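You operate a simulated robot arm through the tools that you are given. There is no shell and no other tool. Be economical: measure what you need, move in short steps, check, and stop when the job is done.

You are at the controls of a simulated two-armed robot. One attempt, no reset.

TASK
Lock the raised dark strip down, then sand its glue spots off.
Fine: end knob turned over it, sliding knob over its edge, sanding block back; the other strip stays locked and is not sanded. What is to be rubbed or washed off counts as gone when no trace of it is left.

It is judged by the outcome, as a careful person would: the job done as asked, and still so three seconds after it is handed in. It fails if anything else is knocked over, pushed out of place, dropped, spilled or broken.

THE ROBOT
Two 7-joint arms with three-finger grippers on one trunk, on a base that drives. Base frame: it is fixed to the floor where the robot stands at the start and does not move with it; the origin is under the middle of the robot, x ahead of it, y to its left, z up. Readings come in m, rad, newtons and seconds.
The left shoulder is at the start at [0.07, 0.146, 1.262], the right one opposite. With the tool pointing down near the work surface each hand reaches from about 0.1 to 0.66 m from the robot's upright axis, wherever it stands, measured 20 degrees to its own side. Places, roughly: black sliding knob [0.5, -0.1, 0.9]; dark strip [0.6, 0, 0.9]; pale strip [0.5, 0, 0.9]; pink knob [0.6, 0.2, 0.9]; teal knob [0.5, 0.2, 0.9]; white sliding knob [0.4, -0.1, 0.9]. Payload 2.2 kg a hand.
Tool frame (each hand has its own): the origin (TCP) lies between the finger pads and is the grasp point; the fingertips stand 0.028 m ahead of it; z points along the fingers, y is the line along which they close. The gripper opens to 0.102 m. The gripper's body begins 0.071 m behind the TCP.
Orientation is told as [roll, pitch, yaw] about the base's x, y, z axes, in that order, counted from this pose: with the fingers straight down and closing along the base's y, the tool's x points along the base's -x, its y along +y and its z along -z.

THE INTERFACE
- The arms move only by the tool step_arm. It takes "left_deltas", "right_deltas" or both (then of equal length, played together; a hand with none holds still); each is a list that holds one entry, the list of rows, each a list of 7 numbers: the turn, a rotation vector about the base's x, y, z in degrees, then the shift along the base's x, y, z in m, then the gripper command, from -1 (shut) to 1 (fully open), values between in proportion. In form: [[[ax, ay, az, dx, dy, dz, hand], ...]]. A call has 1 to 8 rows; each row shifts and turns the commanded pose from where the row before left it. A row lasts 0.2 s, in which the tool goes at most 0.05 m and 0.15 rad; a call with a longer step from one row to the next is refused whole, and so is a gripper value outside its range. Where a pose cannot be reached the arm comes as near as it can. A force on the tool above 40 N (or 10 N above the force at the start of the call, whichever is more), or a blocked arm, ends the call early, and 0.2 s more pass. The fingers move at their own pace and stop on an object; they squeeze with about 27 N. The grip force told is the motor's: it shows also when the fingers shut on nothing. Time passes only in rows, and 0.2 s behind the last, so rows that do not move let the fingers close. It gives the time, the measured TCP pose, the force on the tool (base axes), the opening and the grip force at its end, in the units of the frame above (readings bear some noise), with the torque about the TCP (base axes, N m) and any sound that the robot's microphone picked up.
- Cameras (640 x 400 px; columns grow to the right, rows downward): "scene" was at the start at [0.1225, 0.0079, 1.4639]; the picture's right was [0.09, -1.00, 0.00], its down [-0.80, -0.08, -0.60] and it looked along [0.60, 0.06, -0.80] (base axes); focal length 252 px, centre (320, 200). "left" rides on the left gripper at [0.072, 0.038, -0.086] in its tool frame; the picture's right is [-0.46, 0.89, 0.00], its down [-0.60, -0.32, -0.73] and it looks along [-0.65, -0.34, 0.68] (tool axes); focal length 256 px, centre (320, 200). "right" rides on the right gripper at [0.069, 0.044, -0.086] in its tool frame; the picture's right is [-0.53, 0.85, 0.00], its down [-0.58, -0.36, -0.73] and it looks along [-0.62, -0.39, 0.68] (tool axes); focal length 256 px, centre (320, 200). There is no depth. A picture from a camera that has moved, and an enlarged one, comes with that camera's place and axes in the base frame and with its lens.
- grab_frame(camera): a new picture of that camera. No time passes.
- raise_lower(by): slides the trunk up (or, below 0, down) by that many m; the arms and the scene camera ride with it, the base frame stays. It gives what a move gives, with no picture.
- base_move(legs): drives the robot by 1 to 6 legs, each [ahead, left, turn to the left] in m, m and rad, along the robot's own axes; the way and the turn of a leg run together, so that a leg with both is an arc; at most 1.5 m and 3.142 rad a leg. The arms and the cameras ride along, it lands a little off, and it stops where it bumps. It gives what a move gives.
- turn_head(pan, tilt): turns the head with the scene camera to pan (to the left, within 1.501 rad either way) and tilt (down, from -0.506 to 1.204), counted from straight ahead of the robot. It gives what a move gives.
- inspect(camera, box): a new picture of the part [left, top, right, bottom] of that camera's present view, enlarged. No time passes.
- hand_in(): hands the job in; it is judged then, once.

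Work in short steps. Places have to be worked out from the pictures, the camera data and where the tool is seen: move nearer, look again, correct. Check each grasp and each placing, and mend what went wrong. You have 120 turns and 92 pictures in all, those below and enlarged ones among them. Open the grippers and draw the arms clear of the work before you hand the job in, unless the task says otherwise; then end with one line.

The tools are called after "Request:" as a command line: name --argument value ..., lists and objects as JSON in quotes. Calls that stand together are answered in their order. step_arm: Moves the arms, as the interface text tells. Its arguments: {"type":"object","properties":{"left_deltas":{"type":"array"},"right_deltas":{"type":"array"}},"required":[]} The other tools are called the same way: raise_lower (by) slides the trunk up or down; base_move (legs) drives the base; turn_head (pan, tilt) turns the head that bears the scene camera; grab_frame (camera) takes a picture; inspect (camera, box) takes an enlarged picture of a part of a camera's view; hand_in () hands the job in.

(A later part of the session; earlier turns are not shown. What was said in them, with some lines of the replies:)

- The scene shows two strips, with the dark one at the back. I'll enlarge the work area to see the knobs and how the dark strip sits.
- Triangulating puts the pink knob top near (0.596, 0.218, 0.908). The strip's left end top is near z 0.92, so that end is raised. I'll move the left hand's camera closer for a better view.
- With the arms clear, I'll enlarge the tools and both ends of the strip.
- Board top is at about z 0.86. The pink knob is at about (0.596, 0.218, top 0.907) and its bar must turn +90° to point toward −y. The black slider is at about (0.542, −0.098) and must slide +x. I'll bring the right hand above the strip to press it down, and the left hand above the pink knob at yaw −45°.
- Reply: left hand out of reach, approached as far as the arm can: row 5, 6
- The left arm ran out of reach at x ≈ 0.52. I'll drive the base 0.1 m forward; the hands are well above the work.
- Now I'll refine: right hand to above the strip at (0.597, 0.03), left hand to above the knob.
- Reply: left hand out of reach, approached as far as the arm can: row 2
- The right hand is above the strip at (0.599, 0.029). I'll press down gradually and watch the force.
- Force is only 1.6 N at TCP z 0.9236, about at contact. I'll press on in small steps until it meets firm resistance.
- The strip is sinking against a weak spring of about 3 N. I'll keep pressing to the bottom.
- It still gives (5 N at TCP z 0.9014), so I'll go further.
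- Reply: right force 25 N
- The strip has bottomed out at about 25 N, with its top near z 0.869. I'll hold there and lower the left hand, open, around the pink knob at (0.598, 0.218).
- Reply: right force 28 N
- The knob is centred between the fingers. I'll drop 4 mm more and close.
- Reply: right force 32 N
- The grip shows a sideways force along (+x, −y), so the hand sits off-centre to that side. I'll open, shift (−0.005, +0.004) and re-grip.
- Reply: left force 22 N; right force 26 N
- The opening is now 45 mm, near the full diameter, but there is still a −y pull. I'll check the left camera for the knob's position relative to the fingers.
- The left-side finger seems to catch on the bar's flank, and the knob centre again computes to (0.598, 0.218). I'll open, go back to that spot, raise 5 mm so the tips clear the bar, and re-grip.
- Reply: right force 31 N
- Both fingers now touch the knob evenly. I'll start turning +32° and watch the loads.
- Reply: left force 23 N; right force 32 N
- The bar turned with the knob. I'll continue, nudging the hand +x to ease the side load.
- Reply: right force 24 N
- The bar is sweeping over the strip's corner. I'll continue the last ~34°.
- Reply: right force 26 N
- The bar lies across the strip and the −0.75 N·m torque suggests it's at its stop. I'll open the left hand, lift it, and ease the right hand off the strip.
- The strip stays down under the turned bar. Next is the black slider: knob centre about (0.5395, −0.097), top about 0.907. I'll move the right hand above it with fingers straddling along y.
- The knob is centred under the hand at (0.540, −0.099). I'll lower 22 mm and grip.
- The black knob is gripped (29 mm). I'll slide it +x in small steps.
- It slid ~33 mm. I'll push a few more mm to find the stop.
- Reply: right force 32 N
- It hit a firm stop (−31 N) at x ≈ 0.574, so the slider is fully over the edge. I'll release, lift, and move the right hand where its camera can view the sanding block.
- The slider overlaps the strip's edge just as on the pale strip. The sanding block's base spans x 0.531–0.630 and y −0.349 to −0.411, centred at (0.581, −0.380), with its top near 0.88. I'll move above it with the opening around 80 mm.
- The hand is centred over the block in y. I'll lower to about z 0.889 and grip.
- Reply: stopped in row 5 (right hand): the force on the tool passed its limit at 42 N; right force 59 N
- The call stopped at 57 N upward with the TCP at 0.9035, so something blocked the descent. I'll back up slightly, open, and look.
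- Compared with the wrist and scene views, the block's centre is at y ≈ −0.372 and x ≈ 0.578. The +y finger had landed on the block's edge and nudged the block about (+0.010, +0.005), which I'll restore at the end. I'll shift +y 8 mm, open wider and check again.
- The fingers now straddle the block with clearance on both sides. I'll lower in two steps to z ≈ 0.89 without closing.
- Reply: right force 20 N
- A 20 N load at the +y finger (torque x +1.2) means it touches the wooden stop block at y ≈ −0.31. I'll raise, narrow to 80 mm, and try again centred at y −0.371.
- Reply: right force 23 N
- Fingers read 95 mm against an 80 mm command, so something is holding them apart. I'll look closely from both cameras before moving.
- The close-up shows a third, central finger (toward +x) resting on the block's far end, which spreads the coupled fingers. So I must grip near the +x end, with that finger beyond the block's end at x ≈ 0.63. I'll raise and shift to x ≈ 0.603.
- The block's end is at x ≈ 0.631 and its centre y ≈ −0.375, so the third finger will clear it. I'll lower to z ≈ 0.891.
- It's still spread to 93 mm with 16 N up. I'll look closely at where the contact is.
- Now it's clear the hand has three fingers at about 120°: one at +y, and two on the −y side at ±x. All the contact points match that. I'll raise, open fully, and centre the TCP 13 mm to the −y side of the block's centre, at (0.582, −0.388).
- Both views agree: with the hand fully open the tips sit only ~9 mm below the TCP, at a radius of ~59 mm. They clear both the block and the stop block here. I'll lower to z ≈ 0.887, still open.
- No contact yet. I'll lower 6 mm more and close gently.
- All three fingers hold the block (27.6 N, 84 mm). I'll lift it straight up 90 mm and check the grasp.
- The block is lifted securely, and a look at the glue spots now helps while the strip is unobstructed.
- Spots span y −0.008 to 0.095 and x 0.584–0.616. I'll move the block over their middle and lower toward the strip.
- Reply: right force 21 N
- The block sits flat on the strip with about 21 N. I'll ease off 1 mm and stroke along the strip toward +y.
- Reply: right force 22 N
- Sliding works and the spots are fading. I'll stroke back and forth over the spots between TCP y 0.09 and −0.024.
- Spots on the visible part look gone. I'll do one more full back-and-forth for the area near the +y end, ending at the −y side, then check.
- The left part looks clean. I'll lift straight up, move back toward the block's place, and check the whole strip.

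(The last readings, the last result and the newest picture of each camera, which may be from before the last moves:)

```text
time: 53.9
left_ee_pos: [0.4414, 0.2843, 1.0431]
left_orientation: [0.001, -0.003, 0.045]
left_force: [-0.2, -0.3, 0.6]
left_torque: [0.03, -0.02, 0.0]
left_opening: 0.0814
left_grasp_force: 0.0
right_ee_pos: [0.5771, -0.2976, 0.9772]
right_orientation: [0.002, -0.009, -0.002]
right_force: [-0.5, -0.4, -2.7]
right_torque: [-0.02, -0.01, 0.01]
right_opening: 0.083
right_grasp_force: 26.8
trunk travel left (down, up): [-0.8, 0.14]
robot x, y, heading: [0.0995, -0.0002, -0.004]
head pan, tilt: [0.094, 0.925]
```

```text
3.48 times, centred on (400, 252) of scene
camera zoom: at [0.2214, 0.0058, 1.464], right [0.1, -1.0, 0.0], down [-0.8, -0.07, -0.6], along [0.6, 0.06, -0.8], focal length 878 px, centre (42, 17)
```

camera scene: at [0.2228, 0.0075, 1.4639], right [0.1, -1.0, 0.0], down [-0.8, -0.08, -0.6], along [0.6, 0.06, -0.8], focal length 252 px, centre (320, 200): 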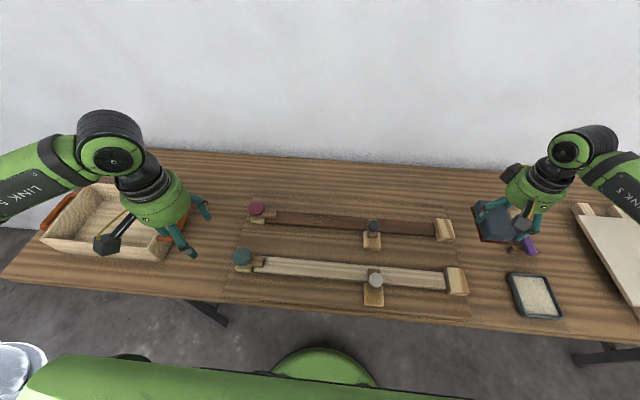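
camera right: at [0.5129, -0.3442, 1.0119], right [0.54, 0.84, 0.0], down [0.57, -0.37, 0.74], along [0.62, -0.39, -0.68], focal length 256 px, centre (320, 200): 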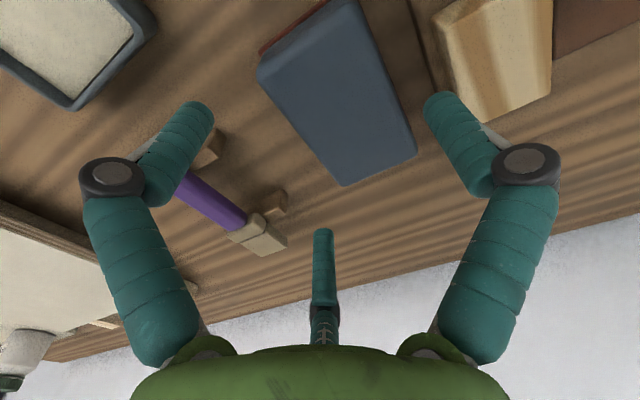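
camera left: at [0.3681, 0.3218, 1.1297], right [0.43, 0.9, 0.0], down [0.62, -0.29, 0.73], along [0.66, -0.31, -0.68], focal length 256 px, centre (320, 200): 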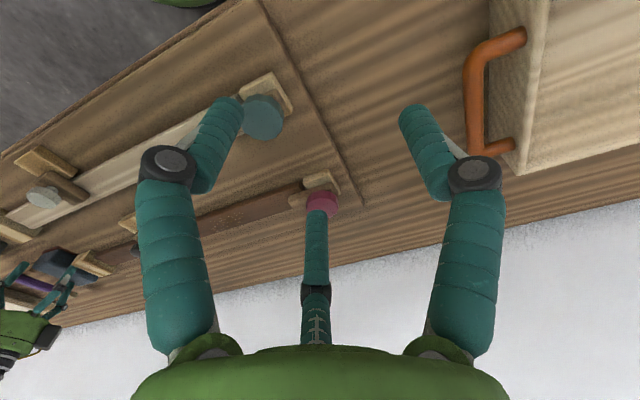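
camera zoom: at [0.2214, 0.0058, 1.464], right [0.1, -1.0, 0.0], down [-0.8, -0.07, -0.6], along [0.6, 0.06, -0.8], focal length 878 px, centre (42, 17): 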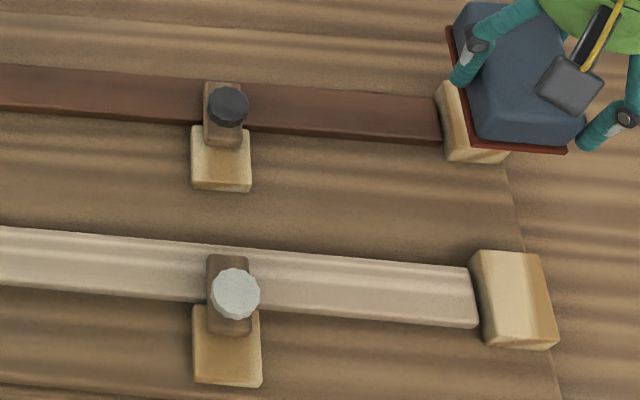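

The strip is clean and both locks are on. Now I'll return the block to its original place, TCP target (0.578, −0.394), and lower.

Request:
step_arm --right_deltas '[[[0, 0, 0, 0, -0.04, 0, -1], [0, 0, 0, 0.001, -0.04, 0, -1], [0, 0, 0, 0, -0.0165, -0.03, -1], [0, 0, 0, 0, 0, -0.03, -1], [0, 0, 0, 0, 0, -0.018, -1], [0, 0, 0, 0, 0, -0.008, -1], [0, 0, 0, 0, 0, 0, -1]]]'

Request:
inspect --camera "scene" --box '[430, 180, 590, 320]'

```text
time: 55.5
left_ee_pos: [0.4428, 0.2868, 1.0425]
left_orientation: [0.0, -0.001, 0.042]
left_force: [0.5, -0.1, 0.3]
left_torque: [0.0, 0.02, 0.0]
left_opening: 0.0815
left_grasp_force: 0.0
right_ee_pos: [0.5808, -0.3919, 0.8891]
right_orientation: [0.0, -0.008, -0.001]
right_force: [-0.3, 0.0, -1.2]
right_torque: [0.0, 0.0, 0.01]
right_opening: 0.0832
right_grasp_force: 27.1
trunk travel left (down, up): [-0.8, 0.14]
robot x, y, heading: [0.1022, -0.0012, 0.002]
head pan, tilt: [0.094, 0.925]
```

```text
2.86 times, centred on (510, 250) of scene
camera zoom: at [0.2225, 0.0076, 1.4639], right [0.1, -1.0, 0.0], down [-0.8, -0.08, -0.6], along [0.6, 0.06, -0.8], focal length 721 px, centre (-223, 57)
```

zoom: 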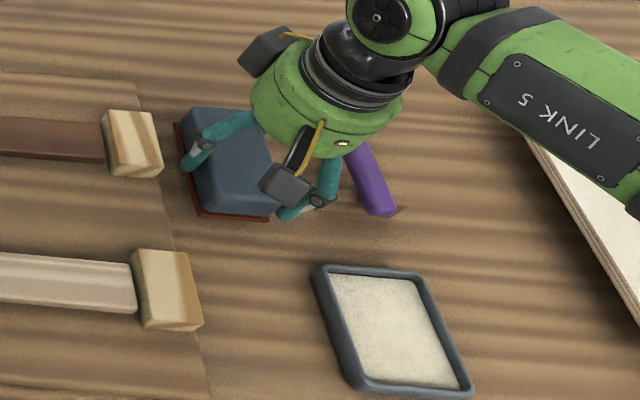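

The columns match the original view; rows suggest the block needs about 6 mm more toward −x. I'll shift, set it down, and check the force.

Request:
step_arm --right_deltas '[[[0, 0, 0, -0.006, 0.001, 0, -1], [0, 0, 0, 0, 0, -0.003, -1], [0, 0, 0, 0, 0, -0.002, -1], [0, 0, 0, 0, 0, -0.001, -1], [0, 0, 0, 0, 0, 0, -1]]]'

Request:
inspect --camera "scene" --box '[430, 180, 590, 320]'

```text
time: 56.7
left_ee_pos: [0.4431, 0.2873, 1.0431]
left_orientation: [0.0, -0.002, 0.042]
left_force: [0.7, 0.7, 0.1]
left_torque: [0.0, 0.03, 0.03]
left_opening: 0.0817
left_grasp_force: 0.1
right_ee_pos: [0.5746, -0.3905, 0.8835]
right_orientation: [0.0, -0.011, -0.003]
right_force: [-0.1, -0.2, -1.8]
right_torque: [-0.02, 0.02, -0.01]
right_opening: 0.0834
right_grasp_force: 27.3
trunk travel left (down, up): [-0.8, 0.14]
robot x, y, heading: [0.0998, -0.0025, -0.003]
head pan, tilt: [0.094, 0.925]
```

```text
2.86 times, centred on (510, 250) of scene
camera zoom: at [0.2226, 0.0076, 1.4639], right [0.1, -1.0, 0.0], down [-0.8, -0.08, -0.6], along [0.6, 0.06, -0.8], focal length 721 px, centre (-223, 57)
```

zoom: 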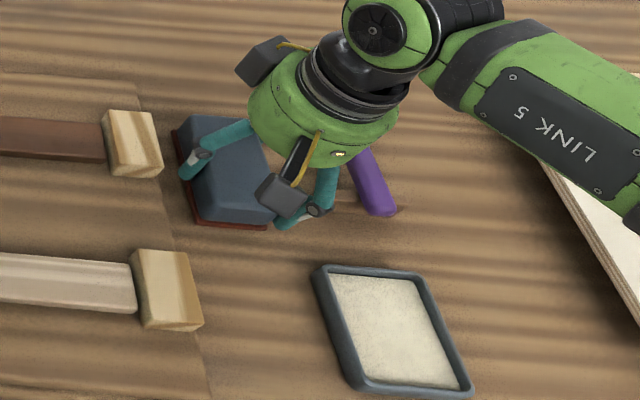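

Corners now match the original (196,222)/(173,132). No contact force yet, so I'll lower 1 mm at a time.

Request:
step_arm --right_deltas '[[[0, 0, 0, 0, 0, -0.001, -1], [0, 0, 0, 0, 0, -0.001, -1], [0, 0, 0, 0, 0, 0, -1]]]'

```text
time: 57.5
left_ee_pos: [0.4437, 0.2859, 1.0443]
left_orientation: [0.0, -0.001, 0.044]
left_force: [0.2, 0.1, -0.1]
left_torque: [0.01, 0.01, 0.0]
left_opening: 0.0816
left_grasp_force: 0.2
right_ee_pos: [0.5746, -0.3889, 0.8805]
right_orientation: [-0.001, -0.008, -0.002]
right_force: [-0.5, 0.6, -2.4]
right_torque: [0.01, 0.04, 0.01]
right_opening: 0.0833
right_grasp_force: 27.0
trunk travel left (down, up): [-0.8, 0.14]
robot x, y, heading: [0.097, 0.002, -0.001]
head pan, tilt: [0.094, 0.925]
```

Still hanging at −2.4 N; the block probably slid up in the fingers while sanding. I'll keep lowering slowly.

Request:
step_arm --right_deltas '[[[0, 0, 0, 0, 0, -0.0015, -1], [0, 0, 0, 0, 0, -0.0015, -1], [0, 0, 0, 0, 0, 0, -1]]]'

Request:
inspect --camera "scene" --box '[440, 185, 540, 265]'

```text
time: 58.3
left_ee_pos: [0.443, 0.2869, 1.0428]
left_orientation: [0.001, 0.0, 0.045]
left_force: [0.4, -0.6, -0.7]
left_torque: [-0.05, -0.01, -0.02]
left_opening: 0.0818
left_grasp_force: 0.1
right_ee_pos: [0.5756, -0.3895, 0.878]
right_orientation: [0.001, -0.008, -0.005]
right_force: [0.2, -0.3, -2.5]
right_torque: [-0.02, 0.01, 0.0]
right_opening: 0.0834
right_grasp_force: 27.0
trunk travel left (down, up): [-0.8, 0.14]
robot x, y, heading: [0.1001, 0.0001, 0.002]
head pan, tilt: [0.094, 0.925]
```

```text
5.00 times, centred on (490, 225) of scene
camera zoom: at [0.2226, 0.0076, 1.4639], right [0.1, -1.0, 0.0], down [-0.8, -0.08, -0.6], along [0.6, 0.06, -0.8], focal length 1262 px, centre (-530, 75)
```

zoom: 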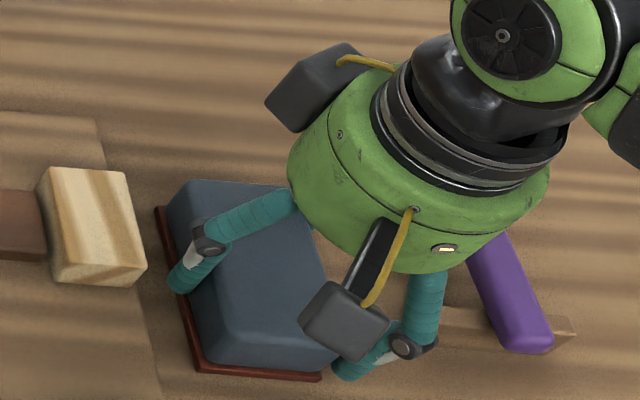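

I'll continue lowering with a small +x correction of 4 mm, since the corner is now slightly low in the image.

Request:
step_arm --right_deltas '[[[0, 0, 0, 0.004, 0, -0.001, -1], [0, 0, 0, 0, 0, -0.0015, -1], [0, 0, 0, 0, 0, -0.0015, -1], [0, 0, 0, 0, 0, 0, -1]]]'

```text
time: 59.3
left_ee_pos: [0.4414, 0.2873, 1.0444]
left_orientation: [-0.003, -0.002, 0.044]
left_force: [-0.6, 0.3, -0.1]
left_torque: [0.0, -0.04, 0.0]
left_opening: 0.0816
left_grasp_force: 0.2
right_ee_pos: [0.5788, -0.3898, 0.8761]
right_orientation: [0.0, -0.014, -0.005]
right_force: [2.7, -4.3, 17.5]
right_torque: [0.54, 0.71, 0.1]
right_opening: 0.0834
right_grasp_force: 27.4
trunk travel left (down, up): [-0.8, 0.14]
robot x, y, heading: [0.101, -0.0009, 0.002]
head pan, tilt: [0.094, 0.925]
```

Contact: 17.5 N at z 0.876. I'll ease up 1 mm, open, and check position before lifting away.

Request:
step_arm --right_deltas '[[[0, 0, 0, 0, 0, 0.0015, -1], [0, 0, 0, 0, 0, 0, 0.8], [0, 0, 0, 0, 0, 0, 1], [0, 0, 0, 0, 0, 0.01, 1], [0, 0, 0, 0, 0, 0.02, 1], [0, 0, 0, 0, 0, 0.04, 1], [0, 0, 0, 0, 0, 0.04, 1], [0, 0, 0, -0.04, 0, 0.02, 1]]]'

Request:
inspect --camera "scene" --box '[430, 180, 590, 320]'

```text
time: 61.1
left_ee_pos: [0.4408, 0.2855, 1.0438]
left_orientation: [0.0, -0.004, 0.043]
left_force: [-0.6, -1.0, 0.3]
left_torque: [-0.02, -0.08, 0.0]
left_opening: 0.0817
left_grasp_force: 0.1
right_ee_pos: [0.5372, -0.3907, 1.0077]
right_orientation: [-0.001, -0.01, -0.004]
right_force: [-0.6, 0.8, 0.1]
right_torque: [0.03, -0.04, 0.01]
right_opening: 0.1014
right_grasp_force: 0.0
trunk travel left (down, up): [-0.8, 0.14]
robot x, y, heading: [0.1007, -0.0046, 0.003]
head pan, tilt: [0.094, 0.925]
```

```text
2.86 times, centred on (510, 250) of scene
camera zoom: at [0.2186, 0.0072, 1.4642], right [0.1, -1.0, 0.0], down [-0.79, -0.08, -0.6], along [0.6, 0.06, -0.8], focal length 721 px, centre (-223, 57)
```

zoom: 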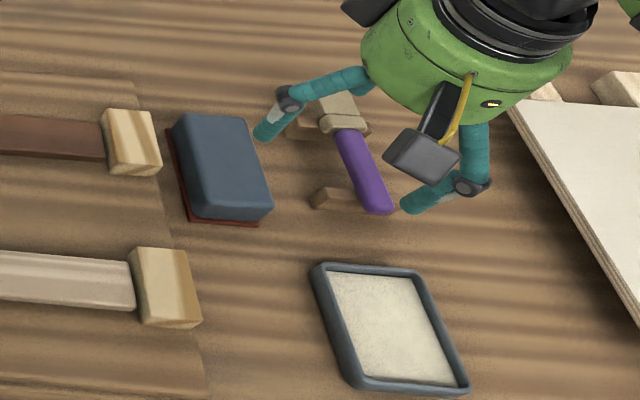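

The block is back within about 3 mm of its original spot. I'll draw both arms clear and take a final look.

Request:
step_arm --right_deltas '[[[0, 0, 0, -0.035, 0, 0.025, 1], [0, 0, 0, -0.035, 0, 0.025, 1], [0, 0, 0, -0.035, 0, 0.025, 1], [0, 0, 0, -0.035, 0, 0.025, 1], [0, 0, 0, 0, 0, 0, 1]]]' --left_deltas '[[[0, 0, 0, -0.02, 0, 0.03, 1], [0, 0, 0, -0.02, 0, 0.03, 1], [0, 0, 0, -0.02, 0, 0.03, 1], [0, 0, 0, -0.02, 0, 0.03, 1], [0, 0, 0, 0, 0, 0, 1]]]'

Request:
grab_frame --camera "scene"

Request:
inspect --camera "scene" --box '[230, 185, 390, 285]'

Request:
inspect --camera "scene" --box '[280, 200, 360, 245]'

```text
time: 62.3
left_ee_pos: [0.3625, 0.2874, 1.1646]
left_orientation: [-0.001, 0.003, 0.043]
left_force: [1.1, -0.2, -0.2]
left_torque: [0.01, 0.04, -0.05]
left_opening: 0.102
left_grasp_force: 0.0
right_ee_pos: [0.3988, -0.3918, 1.1044]
right_orientation: [-0.001, -0.009, -0.002]
right_force: [0.6, -0.4, 0.1]
right_torque: [-0.01, 0.01, 0.02]
right_opening: 0.1022
right_grasp_force: 0.1
trunk travel left (down, up): [-0.8, 0.14]
robot x, y, heading: [0.0979, -0.0002, -0.005]
head pan, tilt: [0.094, 0.925]
```

```text
21 pictures are left
camera scene: at [0.2236, 0.0076, 1.4638], right [0.1, -1.0, 0.0], down [-0.8, -0.08, -0.6], along [0.6, 0.06, -0.8], focal length 252 px, centre (320, 200)
```

scene: 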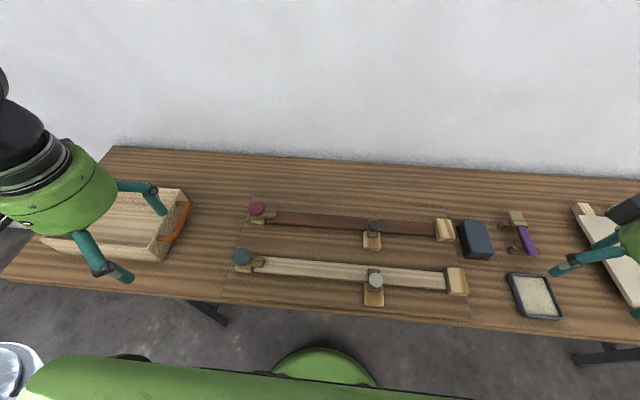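

```text
4.00 times, centred on (310, 235) of scene
camera zoom: at [0.2236, 0.0076, 1.4638], right [0.1, -1.0, 0.0], down [-0.8, -0.08, -0.6], along [0.6, 0.06, -0.8], focal length 1010 px, centre (360, 60)
```

zoom: 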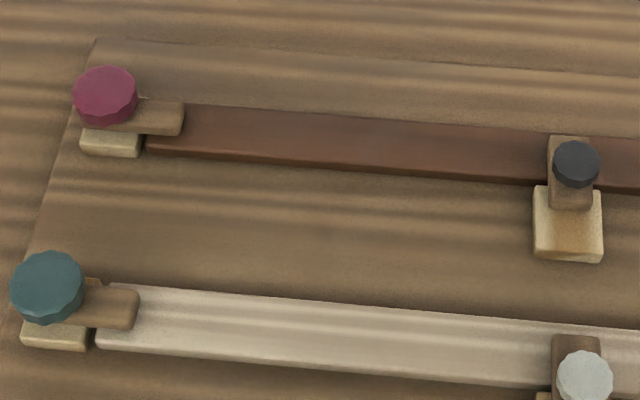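

```text
8.00 times, centred on (320, 222) of scene
camera zoom: at [0.2236, 0.0076, 1.4638], right [0.1, -1.0, 0.0], down [-0.8, -0.08, -0.6], along [0.6, 0.06, -0.8], focal length 2019 px, centre (320, 20)
```

zoom: 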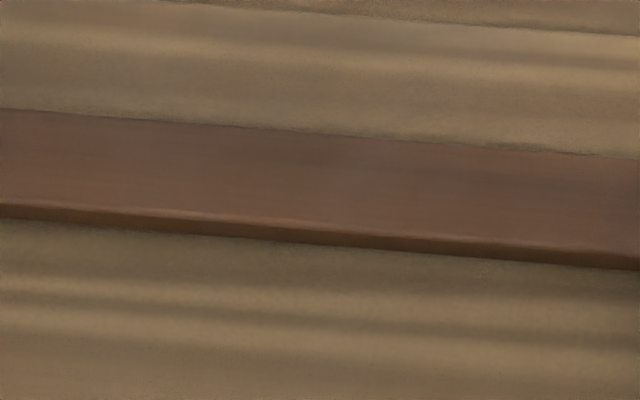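

The strip is clean, both of its locks are on, the pale strip is untouched, the block is back, and the arms are clear and open. I'm handing it in.

Request:
hand_in

```text
The job is handed in.
```

The dark strip is locked down by the pink end knob and the black sliding knob, and no glue spots are visible on it. The sanding block is back within about 3 mm of where it stood, after I nudged it slightly while gripping it. The pale strip is still locked and was not sanded.
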